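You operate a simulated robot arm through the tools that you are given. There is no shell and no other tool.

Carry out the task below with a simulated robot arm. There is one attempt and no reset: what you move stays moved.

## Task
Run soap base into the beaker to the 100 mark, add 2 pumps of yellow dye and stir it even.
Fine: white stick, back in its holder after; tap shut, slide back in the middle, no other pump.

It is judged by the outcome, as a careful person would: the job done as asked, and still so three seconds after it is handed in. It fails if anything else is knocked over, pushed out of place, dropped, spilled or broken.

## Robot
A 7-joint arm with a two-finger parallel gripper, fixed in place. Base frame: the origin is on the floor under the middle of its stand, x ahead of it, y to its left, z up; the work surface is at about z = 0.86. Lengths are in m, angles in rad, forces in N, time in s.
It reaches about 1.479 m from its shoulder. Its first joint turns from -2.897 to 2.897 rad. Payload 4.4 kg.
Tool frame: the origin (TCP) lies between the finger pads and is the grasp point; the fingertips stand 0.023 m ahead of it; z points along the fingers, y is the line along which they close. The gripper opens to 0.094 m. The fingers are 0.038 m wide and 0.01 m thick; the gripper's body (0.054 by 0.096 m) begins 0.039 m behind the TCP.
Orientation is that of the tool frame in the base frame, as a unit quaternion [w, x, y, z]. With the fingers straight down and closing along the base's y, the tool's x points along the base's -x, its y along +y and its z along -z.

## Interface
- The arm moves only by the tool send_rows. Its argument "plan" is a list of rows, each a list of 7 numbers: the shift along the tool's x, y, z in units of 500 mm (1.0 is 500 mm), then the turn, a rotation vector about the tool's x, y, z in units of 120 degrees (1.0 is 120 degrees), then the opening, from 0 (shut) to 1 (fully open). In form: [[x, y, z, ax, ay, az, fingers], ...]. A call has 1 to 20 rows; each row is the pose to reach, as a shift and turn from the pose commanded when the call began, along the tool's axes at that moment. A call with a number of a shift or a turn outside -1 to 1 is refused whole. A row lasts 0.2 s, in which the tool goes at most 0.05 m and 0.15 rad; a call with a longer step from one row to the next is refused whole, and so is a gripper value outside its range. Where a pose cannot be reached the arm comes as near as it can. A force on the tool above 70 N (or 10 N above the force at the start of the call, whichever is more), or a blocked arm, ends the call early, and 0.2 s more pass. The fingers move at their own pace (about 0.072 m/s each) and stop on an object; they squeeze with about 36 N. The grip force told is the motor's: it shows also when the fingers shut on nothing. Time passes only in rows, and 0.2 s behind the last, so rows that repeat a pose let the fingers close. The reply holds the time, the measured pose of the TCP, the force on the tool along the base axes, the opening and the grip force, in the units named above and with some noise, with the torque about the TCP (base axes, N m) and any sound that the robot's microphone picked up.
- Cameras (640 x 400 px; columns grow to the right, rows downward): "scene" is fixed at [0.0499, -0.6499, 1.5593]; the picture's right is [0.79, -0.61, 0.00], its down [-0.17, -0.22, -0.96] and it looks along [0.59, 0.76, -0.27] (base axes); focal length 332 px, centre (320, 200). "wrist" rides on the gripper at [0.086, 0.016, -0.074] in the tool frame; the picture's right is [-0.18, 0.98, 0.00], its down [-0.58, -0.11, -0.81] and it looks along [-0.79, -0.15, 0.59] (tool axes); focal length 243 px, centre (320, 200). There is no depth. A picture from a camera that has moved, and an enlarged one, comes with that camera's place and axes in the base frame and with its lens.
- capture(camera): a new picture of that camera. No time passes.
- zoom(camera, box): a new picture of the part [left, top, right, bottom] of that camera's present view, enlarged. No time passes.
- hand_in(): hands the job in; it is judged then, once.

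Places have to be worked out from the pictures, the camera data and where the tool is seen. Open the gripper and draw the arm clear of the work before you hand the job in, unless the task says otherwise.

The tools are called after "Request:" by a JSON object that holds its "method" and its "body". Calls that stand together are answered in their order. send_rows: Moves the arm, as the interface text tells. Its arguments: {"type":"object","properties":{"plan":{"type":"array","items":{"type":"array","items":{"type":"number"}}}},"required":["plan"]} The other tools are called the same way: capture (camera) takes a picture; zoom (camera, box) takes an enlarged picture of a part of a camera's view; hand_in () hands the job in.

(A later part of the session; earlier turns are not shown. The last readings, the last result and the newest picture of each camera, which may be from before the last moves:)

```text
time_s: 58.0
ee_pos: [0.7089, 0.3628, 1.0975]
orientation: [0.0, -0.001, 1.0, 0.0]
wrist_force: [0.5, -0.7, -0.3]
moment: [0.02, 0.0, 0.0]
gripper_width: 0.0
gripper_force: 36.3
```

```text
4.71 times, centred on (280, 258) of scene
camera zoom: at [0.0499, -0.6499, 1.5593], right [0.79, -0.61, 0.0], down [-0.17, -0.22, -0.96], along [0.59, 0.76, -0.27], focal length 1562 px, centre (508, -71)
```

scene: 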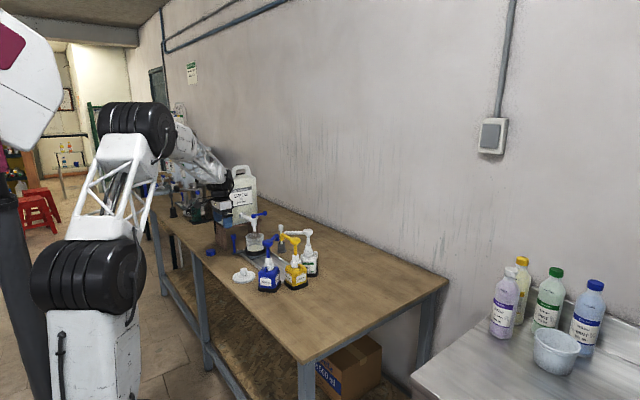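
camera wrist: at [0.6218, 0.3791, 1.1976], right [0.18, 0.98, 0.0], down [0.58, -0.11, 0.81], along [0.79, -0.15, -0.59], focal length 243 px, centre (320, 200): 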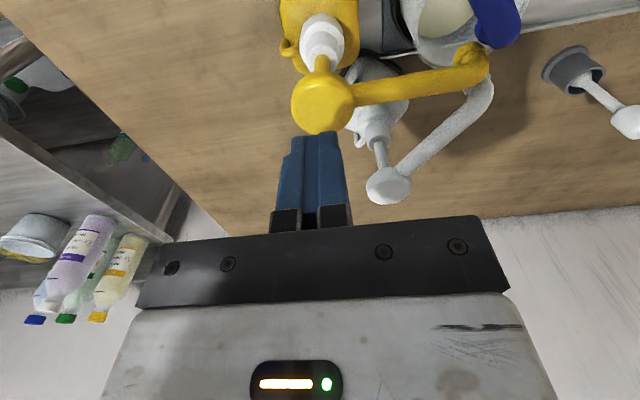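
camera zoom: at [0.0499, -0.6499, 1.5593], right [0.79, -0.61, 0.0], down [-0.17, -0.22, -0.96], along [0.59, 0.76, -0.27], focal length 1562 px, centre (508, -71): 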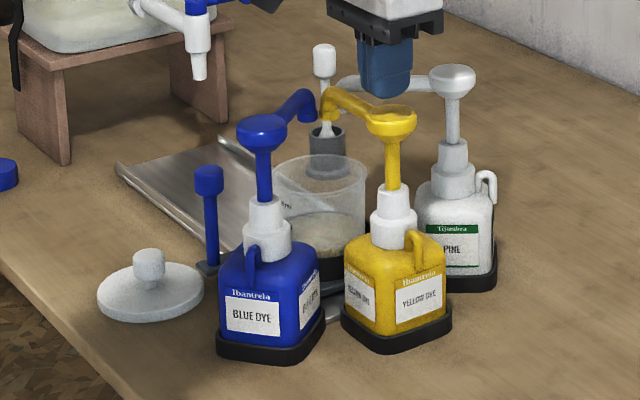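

The head is back at its original height. Now I'll press a second full stroke to the same depth.

Request:
{"method": "send_rows", "body": {"plan": [[0, 0, 0.03, 0, 0, 0, 0], [0, 0, 0.045, 0, 0, 0, 0], [0, 0, 0.06, 0, 0, 0, 0], [0, 0, 0.075, 0, 0, 0, 0], [0, 0, 0.09, 0, 0, 0, 0], [0, 0, 0.102, 0, 0, 0, 0], [0, 0, 0.111, 0, 0, 0, 0], [0, 0, 0.117, 0, 0, 0, 0], [0, 0, 0.12, 0, 0, 0, 0], [0, 0, 0.12, 0, 0, 0, 0]]}}

Request:
{"method": "zoom", "body": {"camera": "scene", "box": [260, 225, 324, 265]}}

```text
time_s: 60.2
ee_pos: [0.7125, 0.3636, 1.042]
orientation: [0.001, 0.0, 1.0, 0.001]
wrist_force: [-3.3, -1.8, 29.9]
moment: [0.0, 0.18, 0.01]
gripper_width: 0.0
gripper_force: 36.3
```

```text
10.00 times, centred on (292, 245) of scene
camera zoom: at [0.0499, -0.6499, 1.5593], right [0.79, -0.61, 0.0], down [-0.17, -0.22, -0.96], along [0.59, 0.76, -0.27], focal length 3320 px, centre (600, -250)
```

zoom: 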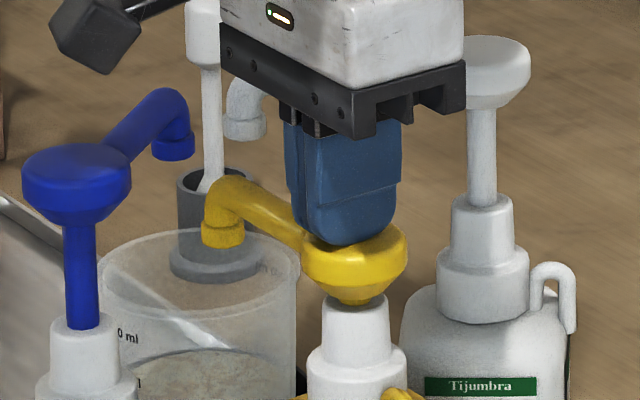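

The second stroke bottomed at 30 N. I'll lift clear, well above the heads, and check the beaker.

Request:
{"method": "send_rows", "body": {"plan": [[0, 0, -0.02, 0, 0, 0, 0], [0, 0, -0.05, 0, 0, 0, 0], [0, 0, -0.09, 0, 0, 0, 0], [0, 0, -0.14, 0, 0, 0, 0], [0, 0, -0.2, 0, 0, 0, 0], [0, 0, -0.27, 0, 0, 0, 0], [0, 0, -0.33, 0, 0, 0, 0], [0, 0, -0.33, 0, 0, 0, 0]]}}

Request:
{"method": "capture", "body": {"camera": "wrist"}}

Request:
{"method": "zoom", "body": {"camera": "scene", "box": [225, 215, 335, 300]}}

```text
time_s: 62.0
ee_pos: [0.7102, 0.3639, 1.2052]
orientation: [0.0, 0.0, 1.0, -0.001]
wrist_force: [-0.3, -0.5, 0.6]
moment: [0.02, 0.0, -0.02]
gripper_width: 0.0004
gripper_force: 35.7
```

```text
taken
camera wrist: at [0.6228, 0.3807, 1.2797], right [0.18, 0.98, 0.0], down [0.58, -0.11, 0.81], along [0.79, -0.15, -0.59], focal length 243 px, centre (320, 200)
```

wrist: 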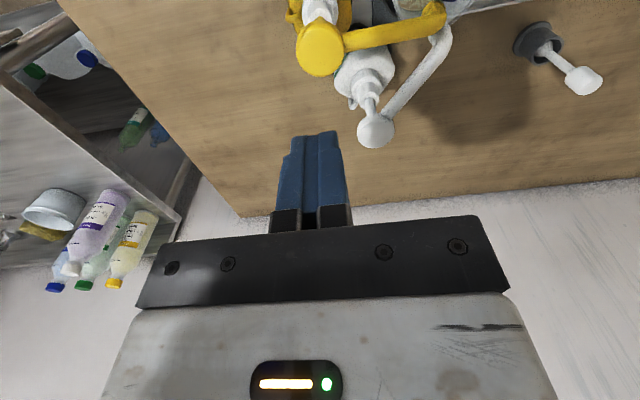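

```text
4.71 times, centred on (280, 258) of scene
camera zoom: at [0.0499, -0.6499, 1.5593], right [0.79, -0.61, 0.0], down [-0.17, -0.22, -0.96], along [0.59, 0.76, -0.27], focal length 1562 px, centre (508, -71)
```

zoom: 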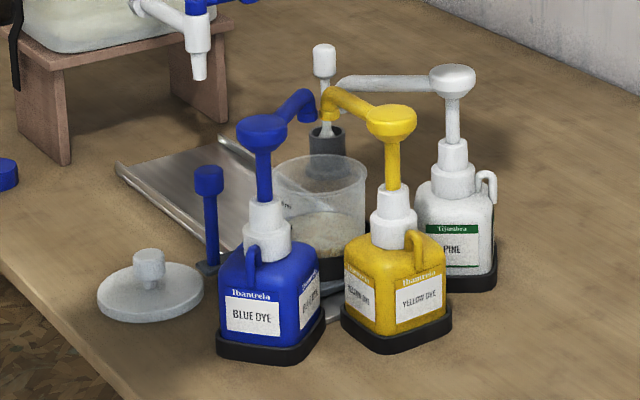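

The yellow head has returned and nothing else moved. I'll head back above the slide handle.

Request:
{"method": "send_rows", "body": {"plan": [[0.0385, 0.0629, 0, 0, 0, 0, 0.1], [0.077, 0.1258, 0, 0, 0, 0, 0.3], [0.1155, 0.1886, 0, 0, 0, 0, 0.5], [0.154, 0.2515, 0, 0, 0, 0, 0.5], [0.1926, 0.3144, 0, 0, 0, 0, 0.5], [0.1926, 0.3144, 0.08, 0, 0, 0, 0.5], [0.1926, 0.3144, 0.16, 0, 0, 0, 0.5], [0.1926, 0.3144, 0.24, 0, 0, 0, 0.5], [0.1926, 0.3144, 0.3, 0, 0, 0, 0.5]]}}

Request:
{"method": "capture", "body": {"camera": "wrist"}}

Request:
{"method": "zoom", "body": {"camera": "wrist", "box": [230, 60, 400, 220]}}

```text
time_s: 64.0
ee_pos: [0.6127, 0.5206, 1.0536]
orientation: [0.002, 0.0, 1.0, 0.0]
wrist_force: [-0.3, 0.5, 0.5]
moment: [-0.03, 0.0, -0.03]
gripper_width: 0.0469
gripper_force: 0.1
```

```text
taken
camera wrist: at [0.5257, 0.5381, 1.1286], right [0.18, 0.98, 0.0], down [0.58, -0.11, 0.81], along [0.79, -0.15, -0.59], focal length 243 px, centre (320, 200)
```

wrist: 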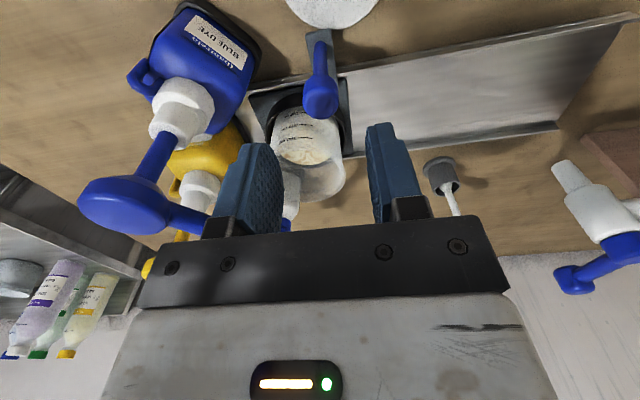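

```text
2.50 times, centred on (315, 140) of wrist
camera zoom: at [0.5257, 0.5381, 1.1286], right [0.18, 0.98, 0.0], down [0.58, -0.11, 0.81], along [0.79, -0.15, -0.59], focal length 606 px, centre (332, 350)
```

zoom: 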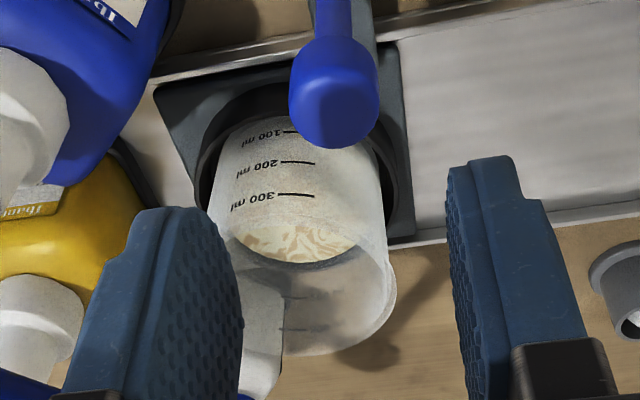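

The dye shows as swirls in the soap, and the knob is centred below the fingers. I'll lower and grip it.

Request:
{"method": "send_rows", "body": {"plan": [[0, 0.002, 0.06, 0, 0, 0, 0.5], [0, 0.004, 0.12, 0, 0, 0, 0.5], [0, 0.004, 0.18, 0, 0, 0, 0.5], [0, 0.004, 0.18, 0, 0, 0, 0.4], [0, 0.004, 0.18, 0, 0, 0, 0.25], [0, 0.004, 0.18, 0, 0, 0, 0.2], [0, 0.004, 0.18, 0, 0, 0, 0.2]]}}

```text
time_s: 65.6
ee_pos: [0.6158, 0.5233, 0.9635]
orientation: [0.001, 0.0, 1.0, 0.0]
wrist_force: [1.0, -1.5, -3.3]
moment: [0.54, -1.2, -0.08]
gripper_width: 0.0258
gripper_force: 44.6
```

The handle is held at y ≈ 0.523. The stops are at about 0.521 and 0.751, so the middle is about 0.636, which matches the starting position. I'll slide back there smoothly.

Request:
{"method": "send_rows", "body": {"plan": [[0, 0.01, 0, 0, 0, 0, 0.2], [0, 0.03, 0, 0, 0, 0, 0.2], [0, 0.06, 0, 0, 0, 0, 0.2], [0, 0.095, 0, 0, 0, 0, 0.2], [0, 0.13, 0, 0, 0, 0, 0.2], [0, 0.165, 0, 0, 0, 0, 0.2], [0, 0.195, 0, 0, 0, 0, 0.2], [0, 0.215, 0, 0, 0, 0, 0.2], [0, 0.226, 0, 0, 0, 0, 0.2], [0, 0.226, 0, 0, 0, 0, 0.2], [0, 0.226, 0, 0, 0, 0, 0.2]]}}

Request:
{"method": "zoom", "body": {"camera": "scene", "box": [225, 215, 335, 300]}}

```text
time_s: 68.0
ee_pos: [0.614, 0.6341, 0.9653]
orientation: [-0.001, 0.0, 1.0, 0.001]
wrist_force: [26.9, 1.0, -7.9]
moment: [-0.43, -0.23, -0.05]
gripper_width: 0.0257
gripper_force: 44.9
```

```text
4.71 times, centred on (280, 258) of scene
camera zoom: at [0.0499, -0.6499, 1.5593], right [0.79, -0.61, 0.0], down [-0.17, -0.22, -0.96], along [0.59, 0.76, -0.27], focal length 1562 px, centre (508, -71)
```

zoom: 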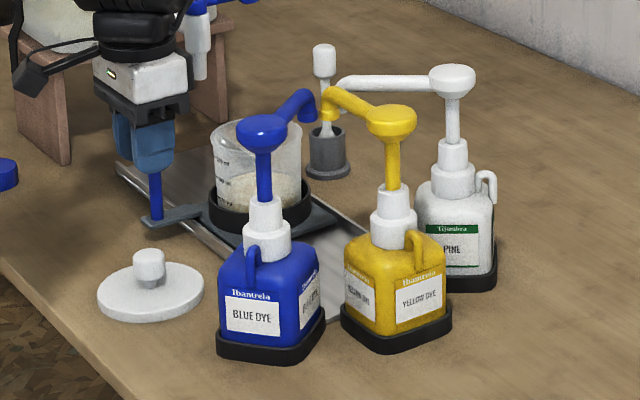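

The slide looks just as it did in the first picture. I'll relieve the side load, release slowly, and lift.

Request:
{"method": "send_rows", "body": {"plan": [[-0.002, 0, 0, 0, 0, 0, 0.2], [-0.003, 0, 0, 0, 0, 0, 0.25], [-0.003, 0, 0, 0, 0, 0, 0.3], [-0.003, 0, 0, 0, 0, 0, 0.4], [-0.003, 0, 0, 0, 0, 0, 0.6], [-0.003, 0, 0, 0, 0, 0, 0.6], [-0.003, 0, -0.08, 0, 0, 0, 0.6], [-0.003, 0, -0.16, 0, 0, 0, 0.6], [-0.003, 0, -0.24, 0, 0, 0, 0.6], [-0.003, 0, -0.32, 0, 0, 0, 0.6], [-0.003, 0, -0.4, 0, 0, 0, 0.6]]}}

Request:
{"method": "capture", "body": {"camera": "wrist"}}

Request:
{"method": "zoom", "body": {"camera": "scene", "box": [225, 215, 335, 300]}}

```text
time_s: 70.4
ee_pos: [0.6146, 0.6346, 1.1608]
orientation: [-0.001, 0.0, 1.0, -0.001]
wrist_force: [0.6, 0.0, -0.8]
moment: [0.03, 0.0, 0.01]
gripper_width: 0.0563
gripper_force: 0.0
```

```text
taken
camera wrist: at [0.5276, 0.6523, 1.2354], right [0.18, 0.98, 0.0], down [0.58, -0.11, 0.81], along [0.79, -0.15, -0.59], focal length 243 px, centre (320, 200)
```

wrist: 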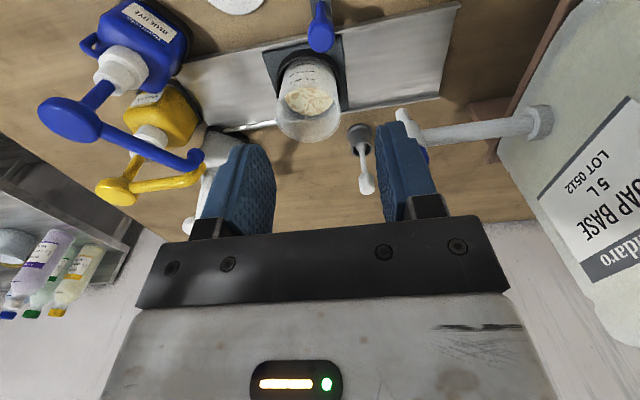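

```text
4.71 times, centred on (280, 258) of scene
camera zoom: at [0.0499, -0.6499, 1.5593], right [0.79, -0.61, 0.0], down [-0.17, -0.22, -0.96], along [0.59, 0.76, -0.27], focal length 1562 px, centre (508, -71)
```

zoom: 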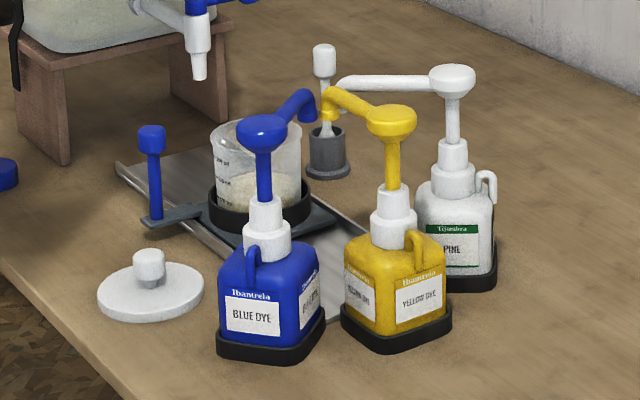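

The slide is in the middle, matching the first picture. The white stick stands at about (0.828, 0.669), knob z ≈ 0.968–1.004. I'll move above it and turn the gripper 45° so the wrist camera stays clear of the tap lever.

Request:
{"method": "send_rows", "body": {"plan": [[-0.0712, 0.0113, 0.005, 0, 0, -0.0625, 0.6], [-0.1423, 0.0227, 0.01, 0, 0, -0.125, 0.6], [-0.2135, 0.034, 0.014, 0, 0, -0.1875, 0.6], [-0.2847, 0.0453, 0.019, 0, 0, -0.25, 0.6], [-0.3558, 0.0567, 0.024, 0, 0, -0.3125, 0.6], [-0.427, 0.068, 0.028, 0, 0, -0.375, 0.6], [-0.427, 0.068, 0.028, 0, 0, -0.375, 0.6]]}}

Request:
{"method": "capture", "body": {"camera": "wrist"}}

Request:
{"method": "zoom", "body": {"camera": "scene", "box": [225, 190, 325, 255]}}

```text
time_s: 72.0
ee_pos: [0.83, 0.6688, 1.1514]
orientation: [0.0, -0.384, 0.923, 0.0]
wrist_force: [0.3, 0.0, 0.7]
moment: [0.01, -0.02, 0.05]
gripper_width: 0.0564
gripper_force: 0.0
```

```text
taken
camera wrist: at [0.7562, 0.6197, 1.2254], right [-0.57, 0.82, 0.0], down [0.49, 0.34, 0.81], along [0.66, 0.46, -0.59], focal length 243 px, centre (320, 200)
```

wrist: 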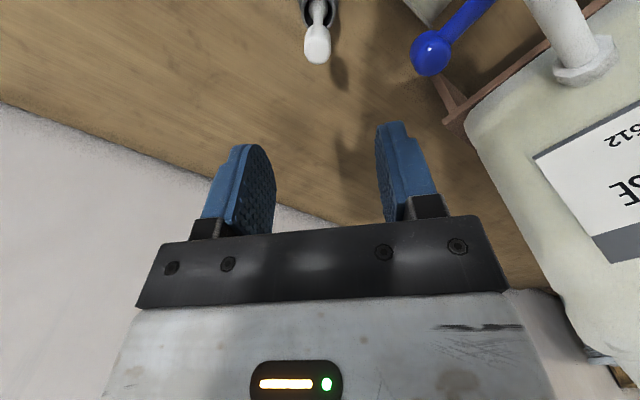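

```text
6.15 times, centred on (275, 222) of scene
camera zoom: at [0.0499, -0.6499, 1.5593], right [0.79, -0.61, 0.0], down [-0.17, -0.22, -0.96], along [0.59, 0.76, -0.27], focal length 2043 px, centre (597, 62)
```

zoom: 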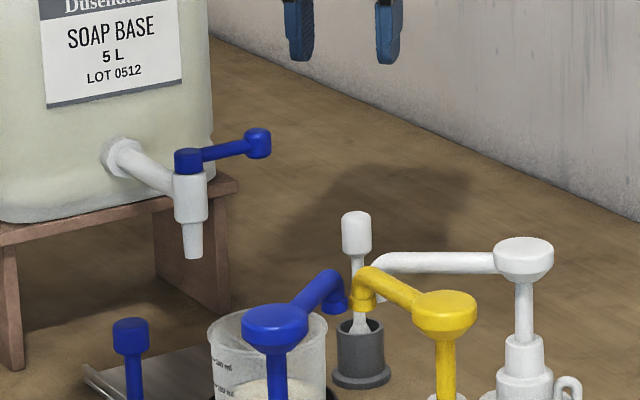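

The stick knob is directly below the fingers. I'll zoom to check the centring.

Request:
{"method": "zoom", "body": {"camera": "wrist", "box": [272, 0, 368, 90]}}

```text
4.44 times, centred on (320, 45) of wrist
camera zoom: at [0.7562, 0.6197, 1.2254], right [-0.57, 0.82, 0.0], down [0.49, 0.34, 0.81], along [0.66, 0.46, -0.59], focal length 1078 px, centre (320, 889)
```

zoom: 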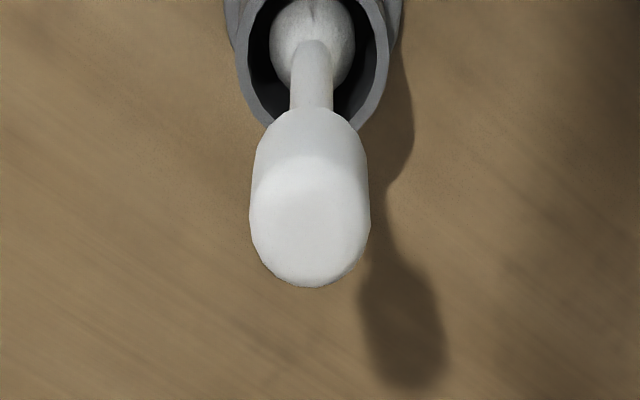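

The alignment is within about 3 mm. I'll nudge over, descend partway, and check clearance to the lever before going lower.

Request:
{"method": "send_rows", "body": {"plan": [[-0.003, -0.003, 0.05, 0, 0, 0, 0.6], [-0.003, -0.003, 0.12, 0, 0, 0, 0.6], [-0.003, -0.003, 0.18, 0, 0, 0, 0.6]]}}

Request:
{"method": "capture", "body": {"camera": "wrist"}}

Request:
{"method": "zoom", "body": {"camera": "scene", "box": [241, 190, 321, 240]}}

```text
time_s: 72.8
ee_pos: [0.8308, 0.6701, 1.0601]
orientation: [0.001, -0.383, 0.924, 0.001]
wrist_force: [-0.1, 0.0, 0.5]
moment: [-0.04, 0.03, 0.01]
gripper_width: 0.0566
gripper_force: 0.0
```

```text
taken
camera wrist: at [0.757, 0.6214, 1.1347], right [-0.57, 0.82, 0.0], down [0.49, 0.33, 0.81], along [0.67, 0.46, -0.59], focal length 243 px, centre (320, 200)
```

wrist: 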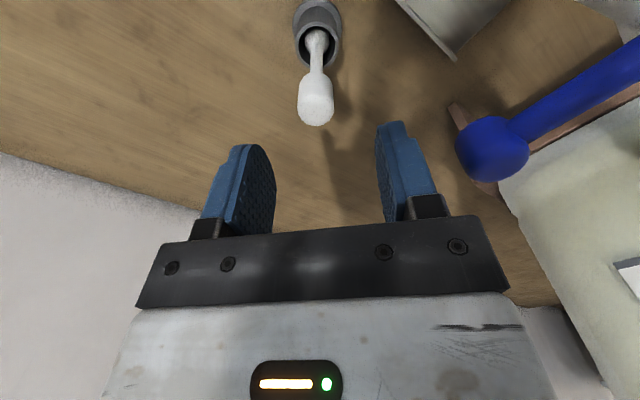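

```text
8.00 times, centred on (281, 215) of scene
camera zoom: at [0.0499, -0.6499, 1.5593], right [0.79, -0.61, 0.0], down [-0.17, -0.22, -0.96], along [0.59, 0.76, -0.27], focal length 2656 px, centre (632, 80)
```

zoom: 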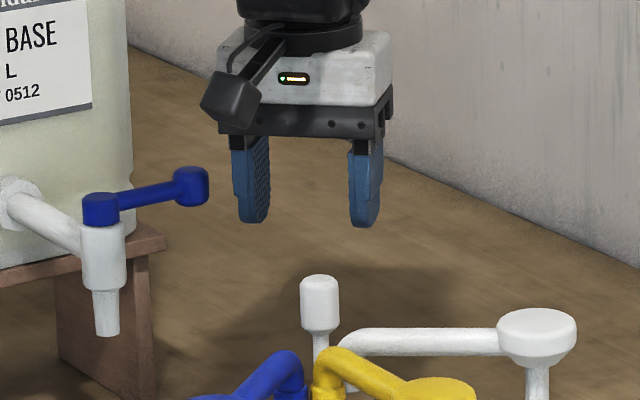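

The lever gap is about 16 mm. I'll shift 2 mm to centre the stick, finish the descent and close on the knob.

Request:
{"method": "send_rows", "body": {"plan": [[0, -0.004, 0.05, 0, 0, 0, 0.6], [0, -0.004, 0.1, 0, 0, 0, 0.6], [0, -0.004, 0.138, 0, 0, 0, 0.6], [0, -0.004, 0.138, 0, 0, 0, 0.45], [0, -0.004, 0.138, 0, 0, 0, 0.3]]}}

Request:
{"method": "capture", "body": {"camera": "wrist"}}

Request:
{"method": "zoom", "body": {"camera": "scene", "box": [241, 200, 321, 250]}}

```text
time_s: 74.0
ee_pos: [0.8325, 0.6683, 0.9914]
orientation: [0.0, -0.383, 0.924, 0.0]
wrist_force: [-0.2, -1.1, 0.1]
moment: [0.0, 0.01, -0.02]
gripper_width: 0.0283
gripper_force: 0.1
```

```text
taken
camera wrist: at [0.7585, 0.6201, 1.0665], right [-0.57, 0.82, 0.0], down [0.49, 0.33, 0.81], along [0.67, 0.46, -0.59], focal length 243 px, centre (320, 200)
```

wrist: 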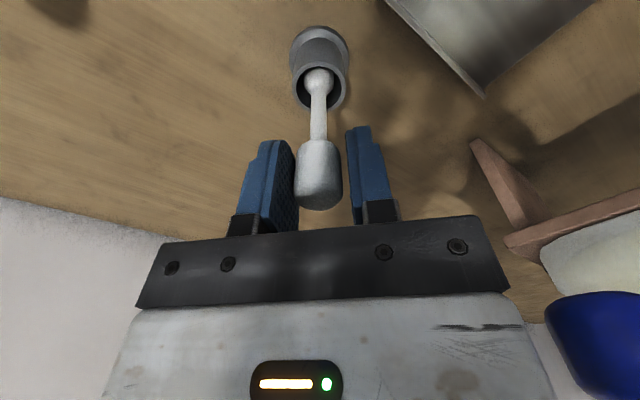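

```text
8.00 times, centred on (281, 225) of scene
camera zoom: at [0.0499, -0.6499, 1.5593], right [0.79, -0.61, 0.0], down [-0.17, -0.22, -0.96], along [0.59, 0.76, -0.27], focal length 2656 px, centre (632, 0)
```

zoom: 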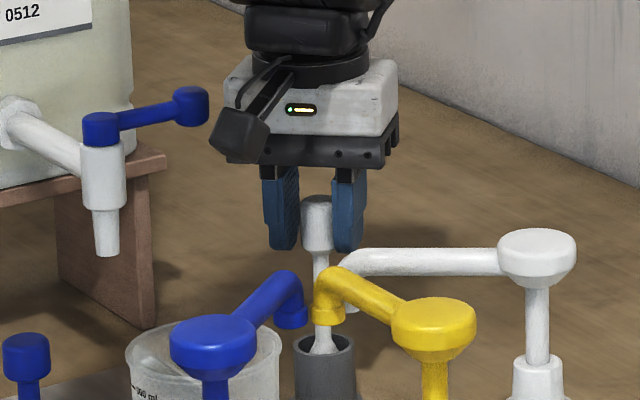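

The knob is between the fingers, so I'll close to grip it.

Request:
{"method": "send_rows", "body": {"plan": [[0, 0, 0, 0, 0, 0, 0.2], [0, 0, 0, 0, 0, 0, 0.15], [0, 0, 0, 0, 0, 0, 0.15]]}}

Request:
{"method": "zoom", "body": {"camera": "scene", "box": [265, 220, 305, 256]}}

```text
time_s: 74.8
ee_pos: [0.8325, 0.6685, 0.9917]
orientation: [0.0, -0.383, 0.924, 0.0]
wrist_force: [-0.3, -0.4, 1.2]
moment: [0.0, -0.01, 0.0]
gripper_width: 0.0221
gripper_force: 35.6
```

```text
11.11 times, centred on (285, 238) of scene
camera zoom: at [0.0499, -0.6499, 1.5593], right [0.79, -0.61, 0.0], down [-0.17, -0.22, -0.96], along [0.59, 0.76, -0.27], focal length 3689 px, centre (709, -222)
```

zoom: 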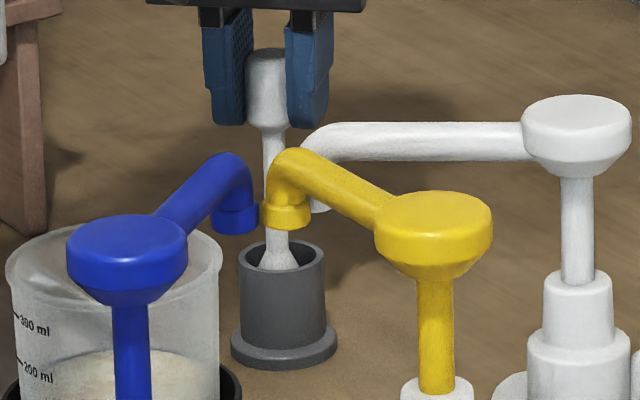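

The stick is gripped at a width of 0.022. I'll lift straight up slowly out of the holder.

Request:
{"method": "send_rows", "body": {"plan": [[0, 0, -0.03, 0, 0, 0, 0.15], [0, 0, -0.07, 0, 0, 0, 0.15], [0, 0, -0.12, 0, 0, 0, 0.15], [0, 0, -0.18, 0, 0, 0, 0.15], [0, 0, -0.24, 0, 0, 0, 0.15], [0, 0, -0.26, 0, 0, 0, 0.15]]}}

Request:
{"method": "zoom", "body": {"camera": "scene", "box": [245, 200, 325, 256]}}

Request:
{"method": "capture", "body": {"camera": "wrist"}}

```text
time_s: 76.2
ee_pos: [0.8316, 0.6676, 1.1212]
orientation: [-0.001, -0.383, 0.924, -0.001]
wrist_force: [-0.5, -1.0, 0.1]
moment: [0.04, -0.02, 0.0]
gripper_width: 0.0221
gripper_force: 36.1
```

```text
7.14 times, centred on (285, 228) of scene
camera zoom: at [0.0499, -0.6499, 1.5593], right [0.79, -0.61, 0.0], down [-0.17, -0.22, -0.96], along [0.59, 0.76, -0.27], focal length 2371 px, centre (570, 0)
```

zoom: 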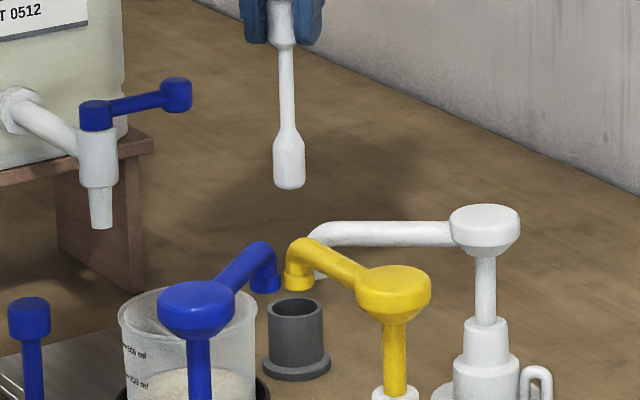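

```text
taken
camera wrist: at [0.7586, 0.6185, 1.1955], right [-0.57, 0.82, 0.0], down [0.49, 0.33, 0.81], along [0.66, 0.46, -0.59], focal length 243 px, centre (320, 200)
```

wrist: 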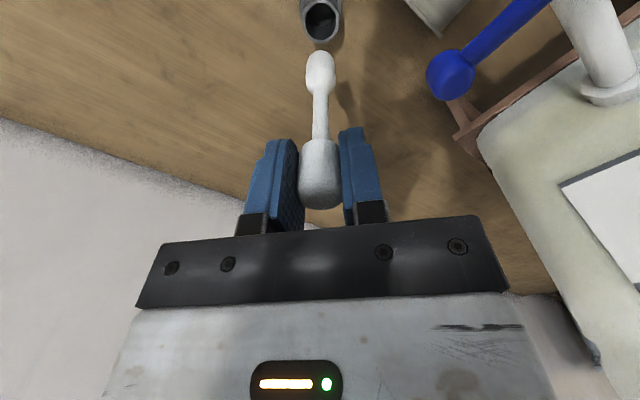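

The stick is out cleanly, and its bottom is about 0.121 m below the TCP. I'll carry it level over the beaker centre at about (0.709, 0.602), with its tip above the rim.

Request:
{"method": "send_rows", "body": {"plan": [[0.04, 0.0122, 0, 0, 0, 0, 0.15], [0.1, 0.0306, 0, 0, 0, 0, 0.15], [0.16, 0.049, 0, 0, 0, 0, 0.15], [0.22, 0.0674, 0, 0, 0, 0, 0.15], [0.26, 0.0797, 0, 0, 0, 0, 0.15], [0.2695, 0.0826, 0, 0, 0, 0, 0.15], [0.2695, 0.0826, 0, 0, 0, 0, 0.15]]}}

Request:
{"method": "zoom", "body": {"camera": "scene", "box": [225, 205, 305, 261]}}

Request:
{"method": "capture", "body": {"camera": "wrist"}}

```text
time_s: 77.8
ee_pos: [0.7066, 0.6016, 1.1208]
orientation: [0.0, -0.383, 0.924, 0.0]
wrist_force: [-0.6, 0.2, -0.1]
moment: [0.01, -0.02, 0.0]
gripper_width: 0.022
gripper_force: 35.7
```

```text
7.14 times, centred on (265, 233) of scene
camera zoom: at [0.0499, -0.6499, 1.5593], right [0.79, -0.61, 0.0], down [-0.17, -0.22, -0.96], along [0.59, 0.76, -0.27], focal length 2371 px, centre (713, -36)
```

zoom: 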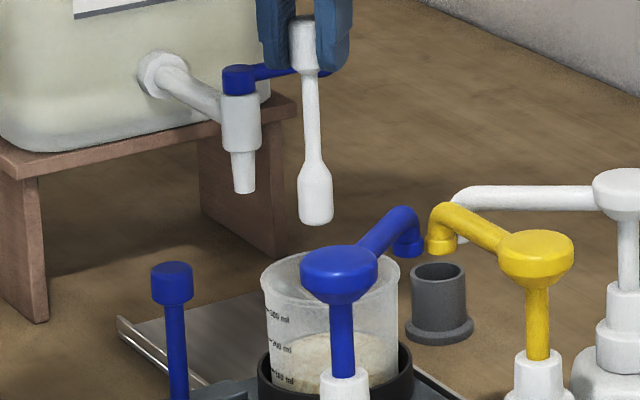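

```text
taken
camera wrist: at [0.6333, 0.5529, 1.1952], right [-0.57, 0.82, 0.0], down [0.49, 0.33, 0.81], along [0.67, 0.46, -0.59], focal length 243 px, centre (320, 200)
```

wrist: 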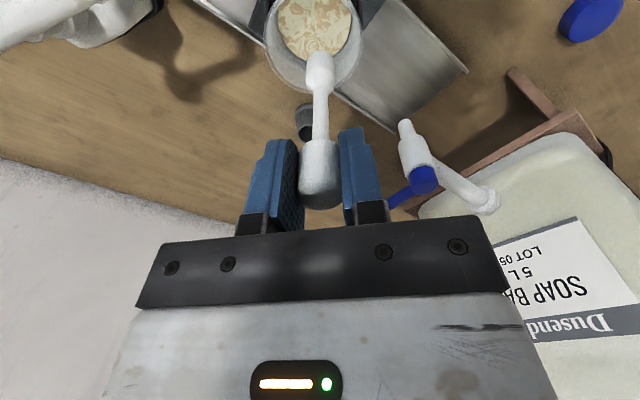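

The stick is above the beaker and the swirled dye shows. I'll zoom to check centring over the rim.

Request:
{"method": "zoom", "body": {"camera": "wrist", "box": [240, 0, 400, 110]}}

Request:
{"method": "zoom", "body": {"camera": "scene", "box": [250, 225, 290, 260]}}

```text
3.64 times, centred on (320, 55) of wrist
camera zoom: at [0.6333, 0.5529, 1.1952], right [-0.57, 0.82, 0.0], down [0.49, 0.33, 0.81], along [0.67, 0.46, -0.59], focal length 882 px, centre (320, 727)
```

zoom: 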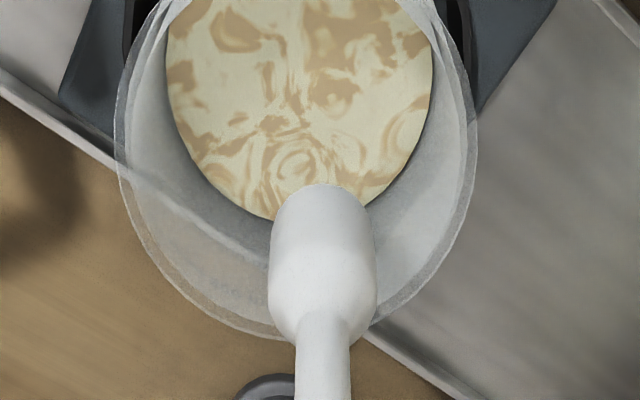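

```text
11.43 times, centred on (270, 242) of scene
camera zoom: at [0.0499, -0.6499, 1.5593], right [0.79, -0.61, 0.0], down [-0.17, -0.22, -0.96], along [0.59, 0.76, -0.27], focal length 3794 px, centre (891, -286)
```

zoom: 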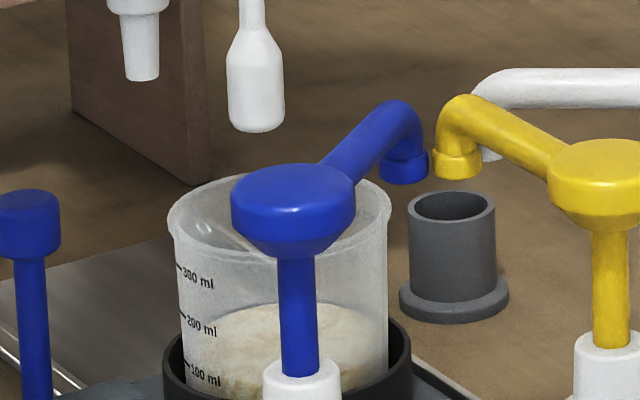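

The beaker centre is about 5 mm from the stick axis, near (0.7106, 0.5986). I'll correct that and lower the stick until its tip is about 7 mm above the beaker floor.

Request:
{"method": "send_rows", "body": {"plan": [[-0.0014, -0.01, 0, 0, 0, 0, 0.15], [-0.0014, -0.01, 0.05, 0, 0, 0, 0.15], [-0.0014, -0.01, 0.1, 0, 0, 0, 0.15], [-0.0014, -0.01, 0.15, 0, 0, 0, 0.15], [-0.0014, -0.01, 0.19, 0, 0, 0, 0.15], [-0.0014, -0.01, 0.21, 0, 0, 0, 0.15], [-0.0014, -0.01, 0.21, 0, 0, 0, 0.15]]}}

Request:
{"method": "zoom", "body": {"camera": "scene", "box": [225, 205, 305, 261]}}

Request:
{"method": "capture", "body": {"camera": "wrist"}}

```text
time_s: 79.4
ee_pos: [0.7107, 0.5988, 1.0153]
orientation: [0.0, -0.383, 0.924, -0.001]
wrist_force: [0.4, -0.1, -0.6]
moment: [-0.01, 0.01, 0.0]
gripper_width: 0.0221
gripper_force: 36.2
```

```text
7.14 times, centred on (265, 233) of scene
camera zoom: at [0.0499, -0.6499, 1.5593], right [0.79, -0.61, 0.0], down [-0.17, -0.22, -0.96], along [0.59, 0.76, -0.27], focal length 2371 px, centre (713, -36)
```

zoom: 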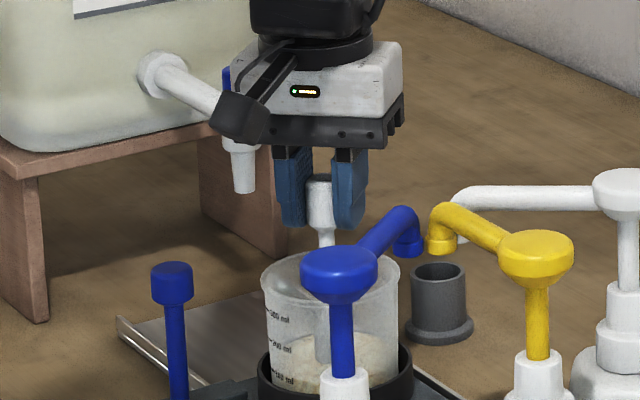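

```text
taken
camera wrist: at [0.638, 0.5498, 1.0905], right [-0.57, 0.82, 0.0], down [0.49, 0.33, 0.81], along [0.67, 0.46, -0.59], focal length 243 px, centre (320, 200)
```

wrist: 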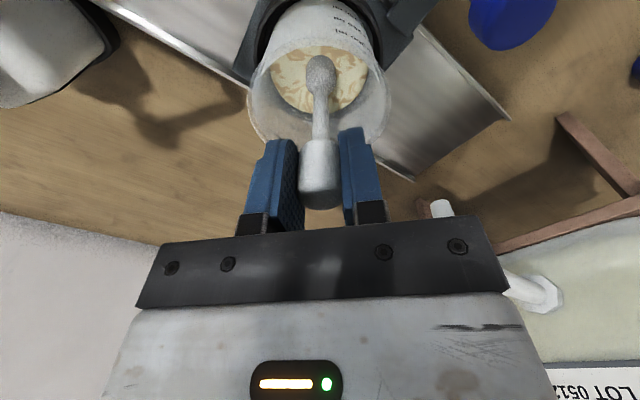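

The stick is in the liquid with no contact force. I'll stir in circles of 16 mm radius, keeping clear of the wall.

Request:
{"method": "send_rows", "body": {"plan": [[0.016, 0, 0, 0, 0, 0, 0.15], [0.032, 0, 0, 0, 0, 0, 0.15], [0.0226, 0.0226, 0, 0, 0, 0, 0.15], [0, 0.032, 0, 0, 0, 0, 0.15], [-0.0226, 0.0226, 0, 0, 0, 0, 0.15], [-0.032, 0, 0, 0, 0, 0, 0.15], [-0.0226, -0.0226, 0, 0, 0, 0, 0.15], [0, -0.032, 0, 0, 0, 0, 0.15], [0.0226, -0.0226, 0, 0, 0, 0, 0.15], [0.032, 0, 0, 0, 0, 0, 0.15], [0.0226, 0.0226, 0, 0, 0, 0, 0.15], [0, 0.032, 0, 0, 0, 0, 0.15], [-0.0226, 0.0226, 0, 0, 0, 0, 0.15], [-0.032, 0, 0, 0, 0, 0, 0.15], [-0.0226, -0.0226, 0, 0, 0, 0, 0.15], [0, -0.032, 0, 0, 0, 0, 0.15], [0.0226, -0.0226, 0, 0, 0, 0, 0.15], [0.032, 0, 0, 0, 0, 0, 0.15], [0.016, 0, 0, 0, 0, 0, 0.15], [0, 0, 0, 0, 0, 0, 0.15]]}}

Request:
{"method": "capture", "body": {"camera": "wrist"}}

Request:
{"method": "zoom", "body": {"camera": "wrist", "box": [230, 0, 410, 150]}}

```text
time_s: 83.6
ee_pos: [0.7119, 0.5976, 1.0158]
orientation: [0.0, -0.383, 0.924, 0.0]
wrist_force: [-0.4, -0.5, 0.1]
moment: [0.02, -0.01, 0.0]
gripper_width: 0.0218
gripper_force: 36.2
```

```text
taken
camera wrist: at [0.6386, 0.5484, 1.0903], right [-0.57, 0.82, 0.0], down [0.49, 0.33, 0.81], along [0.67, 0.46, -0.59], focal length 243 px, centre (320, 200)
```

wrist: 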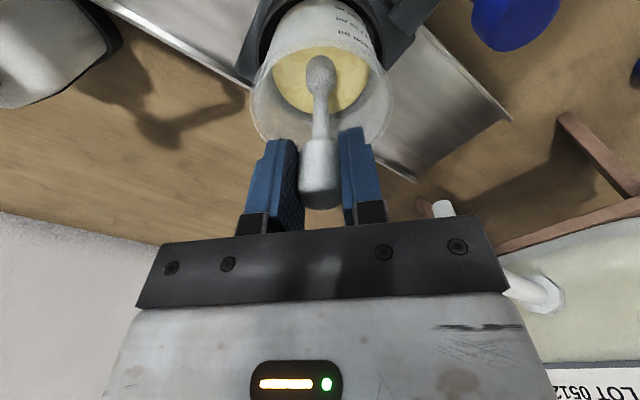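

```text
2.67 times, centred on (320, 75) of wrist
camera zoom: at [0.6386, 0.5484, 1.0903], right [-0.57, 0.82, 0.0], down [0.49, 0.33, 0.81], along [0.67, 0.46, -0.59], focal length 647 px, centre (320, 533)
```

zoom: 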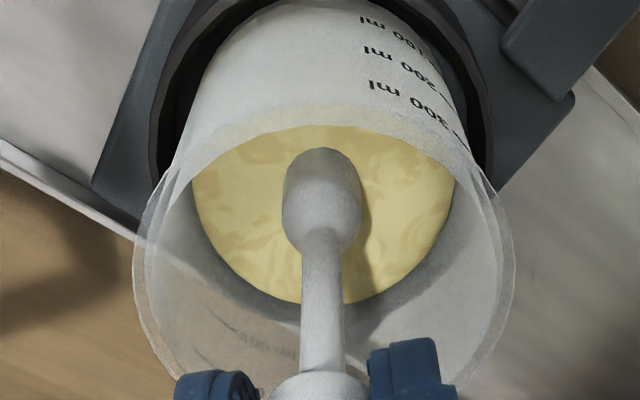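

It's much more even, with faint patches left. I'll stir more and reverse direction for the second half.

Request:
{"method": "send_rows", "body": {"plan": [[0.018, 0, 0, 0, 0, 0, 0.15], [0.036, 0, 0, 0, 0, 0, 0.15], [0.0255, 0.0255, 0, 0, 0, 0, 0.15], [0, 0.036, 0, 0, 0, 0, 0.15], [-0.0255, 0.0255, 0, 0, 0, 0, 0.15], [-0.036, 0, 0, 0, 0, 0, 0.15], [-0.0255, -0.0255, 0, 0, 0, 0, 0.15], [0, -0.036, 0, 0, 0, 0, 0.15], [0.0255, -0.0255, 0, 0, 0, 0, 0.15], [0.036, 0, 0, 0, 0, 0, 0.15], [0.0255, -0.0255, 0, 0, 0, 0, 0.15], [0, -0.036, 0, 0, 0, 0, 0.15], [-0.0255, -0.0255, 0, 0, 0, 0, 0.15], [-0.036, 0, 0, 0, 0, 0, 0.15], [-0.0255, 0.0255, 0, 0, 0, 0, 0.15], [0, 0.036, 0, 0, 0, 0, 0.15], [0.0255, 0.0255, 0, 0, 0, 0, 0.15], [0.036, 0, 0, 0, 0, 0, 0.15], [0.018, 0, 0, 0, 0, 0, 0.15], [0, 0, 0, 0, 0, 0, 0.15]]}}

Request:
{"method": "zoom", "body": {"camera": "wrist", "box": [230, 0, 410, 150]}}

```text
time_s: 87.8
ee_pos: [0.7131, 0.5975, 1.0144]
orientation: [0.0, -0.383, 0.924, 0.0]
wrist_force: [-0.9, 0.3, -0.6]
moment: [0.0, 0.0, 0.02]
gripper_width: 0.0217
gripper_force: 35.9
```

```text
2.67 times, centred on (320, 75) of wrist
camera zoom: at [0.6386, 0.5485, 1.0895], right [-0.57, 0.82, 0.0], down [0.49, 0.33, 0.81], along [0.67, 0.46, -0.59], focal length 647 px, centre (320, 533)
```

zoom: 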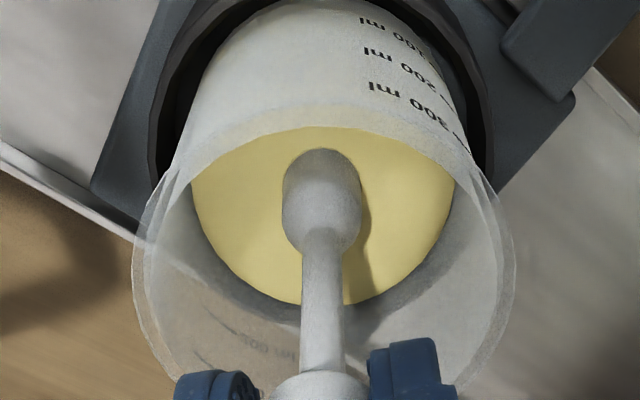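

The colour looks uniform now. I'll do one more short round of stirring to be sure.

Request:
{"method": "send_rows", "body": {"plan": [[0.016, 0, 0, 0, 0, 0, 0.15], [0.032, 0, 0, 0, 0, 0, 0.15], [0.0226, 0.0226, 0, 0, 0, 0, 0.15], [0, 0.032, 0, 0, 0, 0, 0.15], [-0.0226, 0.0226, 0, 0, 0, 0, 0.15], [-0.032, 0, 0, 0, 0, 0, 0.15], [-0.0226, -0.0226, 0, 0, 0, 0, 0.15], [0, -0.032, 0, 0, 0, 0, 0.15], [0.0226, -0.0226, 0, 0, 0, 0, 0.15], [0.032, 0, 0, 0, 0, 0, 0.15], [0.0226, 0.0226, 0, 0, 0, 0, 0.15], [0, 0.032, 0, 0, 0, 0, 0.15], [-0.0226, 0.0226, 0, 0, 0, 0, 0.15], [-0.032, 0, 0, 0, 0, 0, 0.15], [-0.0226, -0.0226, 0, 0, 0, 0, 0.15], [0, -0.032, 0, 0, 0, 0, 0.15], [0.0226, -0.0226, 0, 0, 0, 0, 0.15], [0.032, 0, 0, 0, 0, 0, 0.15], [0.016, 0, 0, 0, 0, 0, 0.15], [0, 0, 0, 0, 0, 0, 0.15]]}}

Request:
{"method": "zoom", "body": {"camera": "wrist", "box": [230, 0, 410, 150]}}

Request:
{"method": "zoom", "body": {"camera": "scene", "box": [250, 225, 290, 260]}}

```text
time_s: 92.0
ee_pos: [0.7122, 0.5986, 1.0167]
orientation: [-0.001, -0.382, 0.924, 0.0]
wrist_force: [-0.3, 0.1, 0.2]
moment: [-0.02, -0.02, 0.0]
gripper_width: 0.022
gripper_force: 36.2
```

```text
2.67 times, centred on (320, 75) of wrist
camera zoom: at [0.6388, 0.5494, 1.0912], right [-0.57, 0.82, 0.0], down [0.49, 0.33, 0.81], along [0.67, 0.46, -0.59], focal length 647 px, centre (320, 533)
```

zoom: 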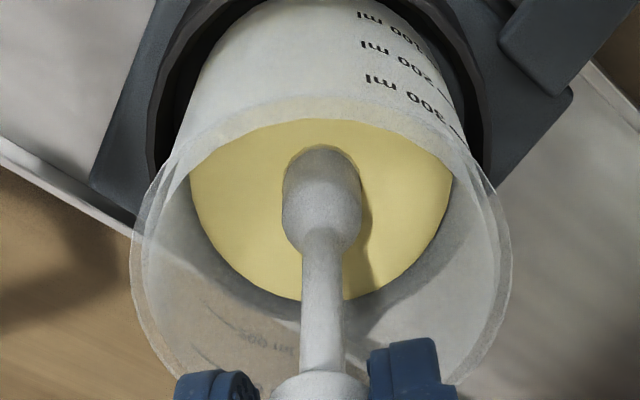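

```text
11.43 times, centred on (270, 242) of scene
camera zoom: at [0.0499, -0.6499, 1.5593], right [0.79, -0.61, 0.0], down [-0.17, -0.22, -0.96], along [0.59, 0.76, -0.27], focal length 3794 px, centre (891, -286)
```

zoom: 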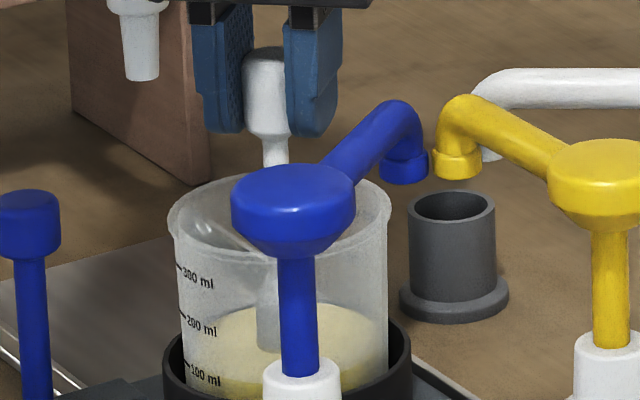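

The mix is even. I'll raise the stick slowly, pause inside the beaker to let it drain, then lift clear of the rim.

Request:
{"method": "send_rows", "body": {"plan": [[0, 0, -0.02, 0, 0, 0, 0.15], [0, 0, -0.04, 0, 0, 0, 0.15], [0, 0, -0.06, 0, 0, 0, 0.15], [0, 0, -0.06, 0, 0, 0, 0.15], [0, 0, -0.06, 0, 0, 0, 0.15], [0, 0, -0.06, 0, 0, 0, 0.15], [0, 0, -0.06, 0, 0, 0, 0.15], [0, 0, -0.06, 0, 0, 0, 0.15], [0, 0, -0.06, 0, 0, 0, 0.15], [0, 0, -0.06, 0, 0, 0, 0.15], [0, 0, -0.06, 0, 0, 0, 0.15], [0, 0, -0.06, 0, 0, 0, 0.15], [0, 0, -0.1, 0, 0, 0, 0.15], [0, 0, -0.14, 0, 0, 0, 0.15], [0, 0, -0.18, 0, 0, 0, 0.15], [0, 0, -0.21, 0, 0, 0, 0.15], [0, 0, -0.21, 0, 0, 0, 0.15]]}}

Request:
{"method": "zoom", "body": {"camera": "scene", "box": [225, 205, 305, 261]}}

Request:
{"method": "capture", "body": {"camera": "wrist"}}

```text
time_s: 95.6
ee_pos: [0.7128, 0.5983, 1.1207]
orientation: [0.001, -0.382, 0.924, 0.0]
wrist_force: [-0.3, -0.3, -0.3]
moment: [-0.01, 0.02, -0.01]
gripper_width: 0.0217
gripper_force: 36.0
```

```text
7.14 times, centred on (265, 233) of scene
camera zoom: at [0.0499, -0.6499, 1.5593], right [0.79, -0.61, 0.0], down [-0.17, -0.22, -0.96], along [0.59, 0.76, -0.27], focal length 2371 px, centre (713, -36)
```

zoom: 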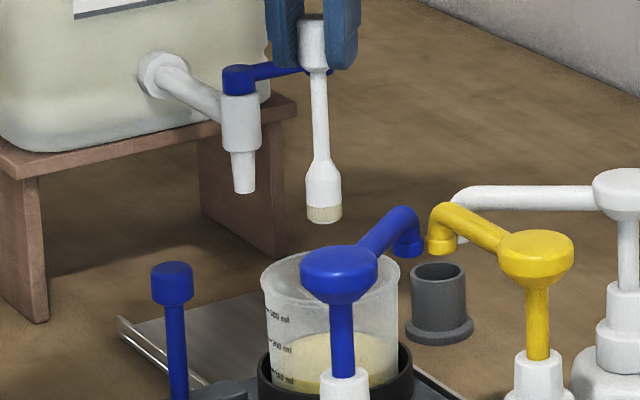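

```text
taken
camera wrist: at [0.6378, 0.5501, 1.1961], right [-0.57, 0.82, 0.0], down [0.49, 0.33, 0.81], along [0.67, 0.46, -0.59], focal length 243 px, centre (320, 200)
```

wrist: 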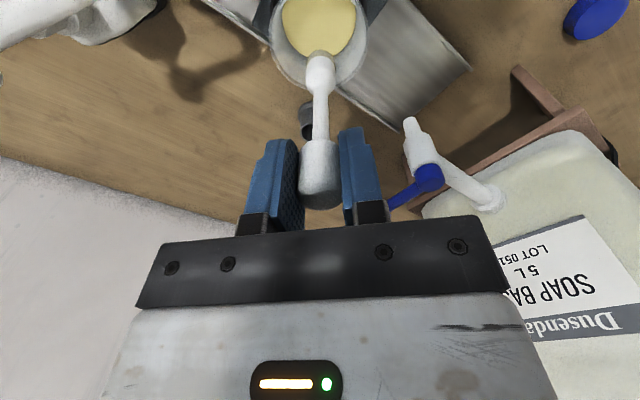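

There are no drips. I'll carry the stick back over the holder at the same height.

Request:
{"method": "send_rows", "body": {"plan": [[-0.04, -0.0108, 0, 0, 0, 0, 0.15], [-0.1, -0.0271, 0, 0, 0, 0, 0.15], [-0.16, -0.0434, 0, 0, 0, 0, 0.15], [-0.22, -0.0597, 0, 0, 0, 0, 0.15], [-0.258, -0.07, 0, 0, 0, 0, 0.15], [-0.2681, -0.0727, 0, 0, 0, 0, 0.15], [-0.2681, -0.0727, 0, 0, 0, 0, 0.15]]}}

Request:
{"method": "zoom", "body": {"camera": "wrist", "box": [256, 0, 384, 100]}}

Request:
{"method": "zoom", "body": {"camera": "scene", "box": [245, 200, 325, 256]}}

```text
time_s: 97.2
ee_pos: [0.8312, 0.6663, 1.1201]
orientation: [0.0, -0.383, 0.924, 0.001]
wrist_force: [0.3, -0.2, -0.5]
moment: [0.02, -0.02, 0.0]
gripper_width: 0.0217
gripper_force: 35.9
```

```text
4.00 times, centred on (320, 50) of wrist
camera zoom: at [0.7584, 0.6186, 1.1955], right [-0.57, 0.82, 0.0], down [0.49, 0.33, 0.81], along [0.67, 0.46, -0.59], focal length 970 px, centre (320, 800)
```

zoom: 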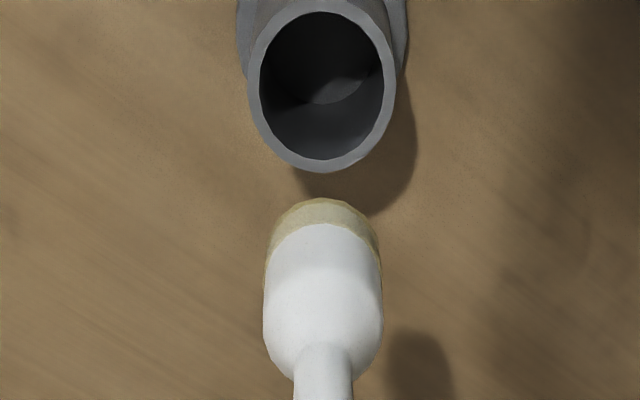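

```text
7.14 times, centred on (285, 228) of scene
camera zoom: at [0.0499, -0.6499, 1.5593], right [0.79, -0.61, 0.0], down [-0.17, -0.22, -0.96], along [0.59, 0.76, -0.27], focal length 2371 px, centre (570, 0)
```

zoom: 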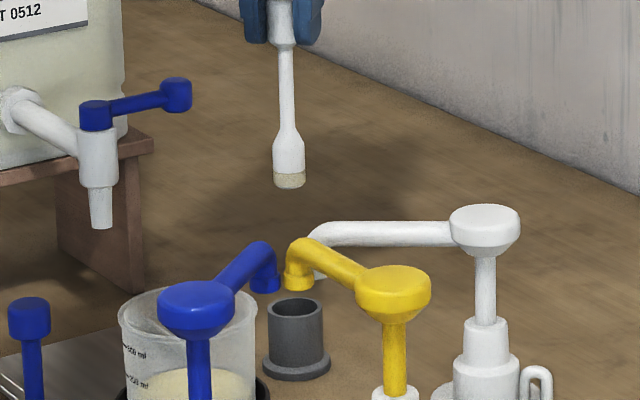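

The alignment matches the pick-up position. I'll lower the stick straight into the holder, slowing toward the end.

Request:
{"method": "send_rows", "body": {"plan": [[0, 0, 0.05, 0, 0, 0, 0.15], [0, 0, 0.1, 0, 0, 0, 0.15], [0, 0, 0.15, 0, 0, 0, 0.15], [0, 0, 0.19, 0, 0, 0, 0.15], [0, 0, 0.22, 0, 0, 0, 0.15], [0, 0, 0.24, 0, 0, 0, 0.15], [0, 0, 0.252, 0, 0, 0, 0.15], [0, 0, 0.258, 0, 0, 0, 0.15], [0, 0, 0.258, 0, 0, 0, 0.15]]}}

Request:
{"method": "zoom", "body": {"camera": "scene", "box": [265, 220, 305, 256]}}

Request:
{"method": "capture", "body": {"camera": "wrist"}}

```text
time_s: 99.2
ee_pos: [0.8327, 0.6677, 0.9924]
orientation: [0.0, -0.383, 0.924, 0.0]
wrist_force: [0.5, -0.2, -0.8]
moment: [0.02, 0.03, 0.04]
gripper_width: 0.0218
gripper_force: 36.4
```

```text
11.11 times, centred on (285, 238) of scene
camera zoom: at [0.0499, -0.6499, 1.5593], right [0.79, -0.61, 0.0], down [-0.17, -0.22, -0.96], along [0.59, 0.76, -0.27], focal length 3689 px, centre (709, -222)
```

zoom: 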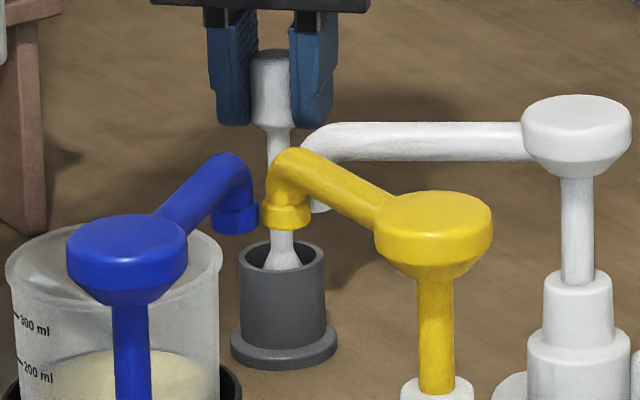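

```text
taken
camera wrist: at [0.7597, 0.6181, 1.0668], right [-0.57, 0.82, 0.0], down [0.49, 0.33, 0.81], along [0.67, 0.46, -0.59], focal length 243 px, centre (320, 200)
```

wrist: 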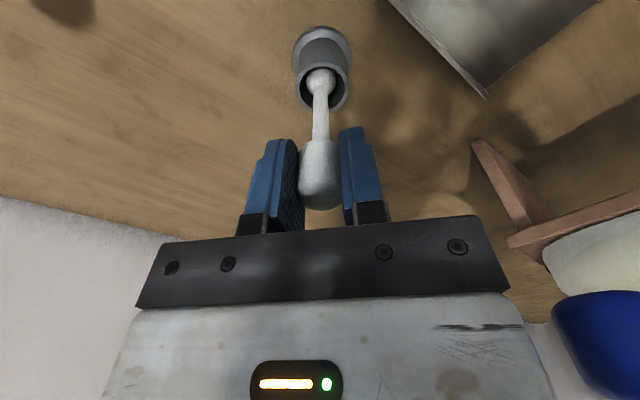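

The stick is in the holder as before. I'll lower the last millimetre and open gently.

Request:
{"method": "send_rows", "body": {"plan": [[0, 0, 0.002, 0, 0, 0, 0.15], [0, 0, 0.003, 0, 0, 0, 0.2], [0, 0, 0.003, 0, 0, 0, 0.3], [0, 0, 0.003, 0, 0, 0, 0.45], [0, 0, 0.003, 0, 0, 0, 0.6], [0, 0, 0.003, 0, 0, 0, 0.6]]}}

Request:
{"method": "zoom", "body": {"camera": "scene", "box": [265, 220, 305, 256]}}

Request:
{"method": "capture", "body": {"camera": "wrist"}}

```text
time_s: 100.6
ee_pos: [0.834, 0.6674, 0.9903]
orientation: [0.0, -0.382, 0.924, 0.0]
wrist_force: [-0.8, 0.3, 0.7]
moment: [0.0, -0.02, 0.01]
gripper_width: 0.0564
gripper_force: 0.1
```

```text
11.11 times, centred on (285, 238) of scene
camera zoom: at [0.0499, -0.6499, 1.5593], right [0.79, -0.61, 0.0], down [-0.17, -0.22, -0.96], along [0.59, 0.76, -0.27], focal length 3689 px, centre (709, -222)
```

zoom: 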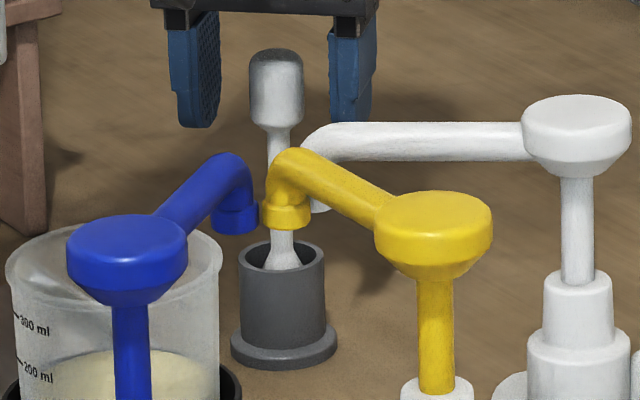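

```text
taken
camera wrist: at [0.7596, 0.6181, 1.0651], right [-0.57, 0.82, 0.0], down [0.49, 0.33, 0.81], along [0.67, 0.46, -0.59], focal length 243 px, centre (320, 200)
```

wrist: 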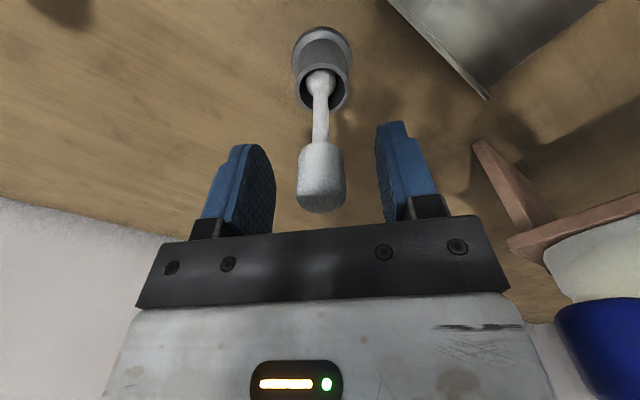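

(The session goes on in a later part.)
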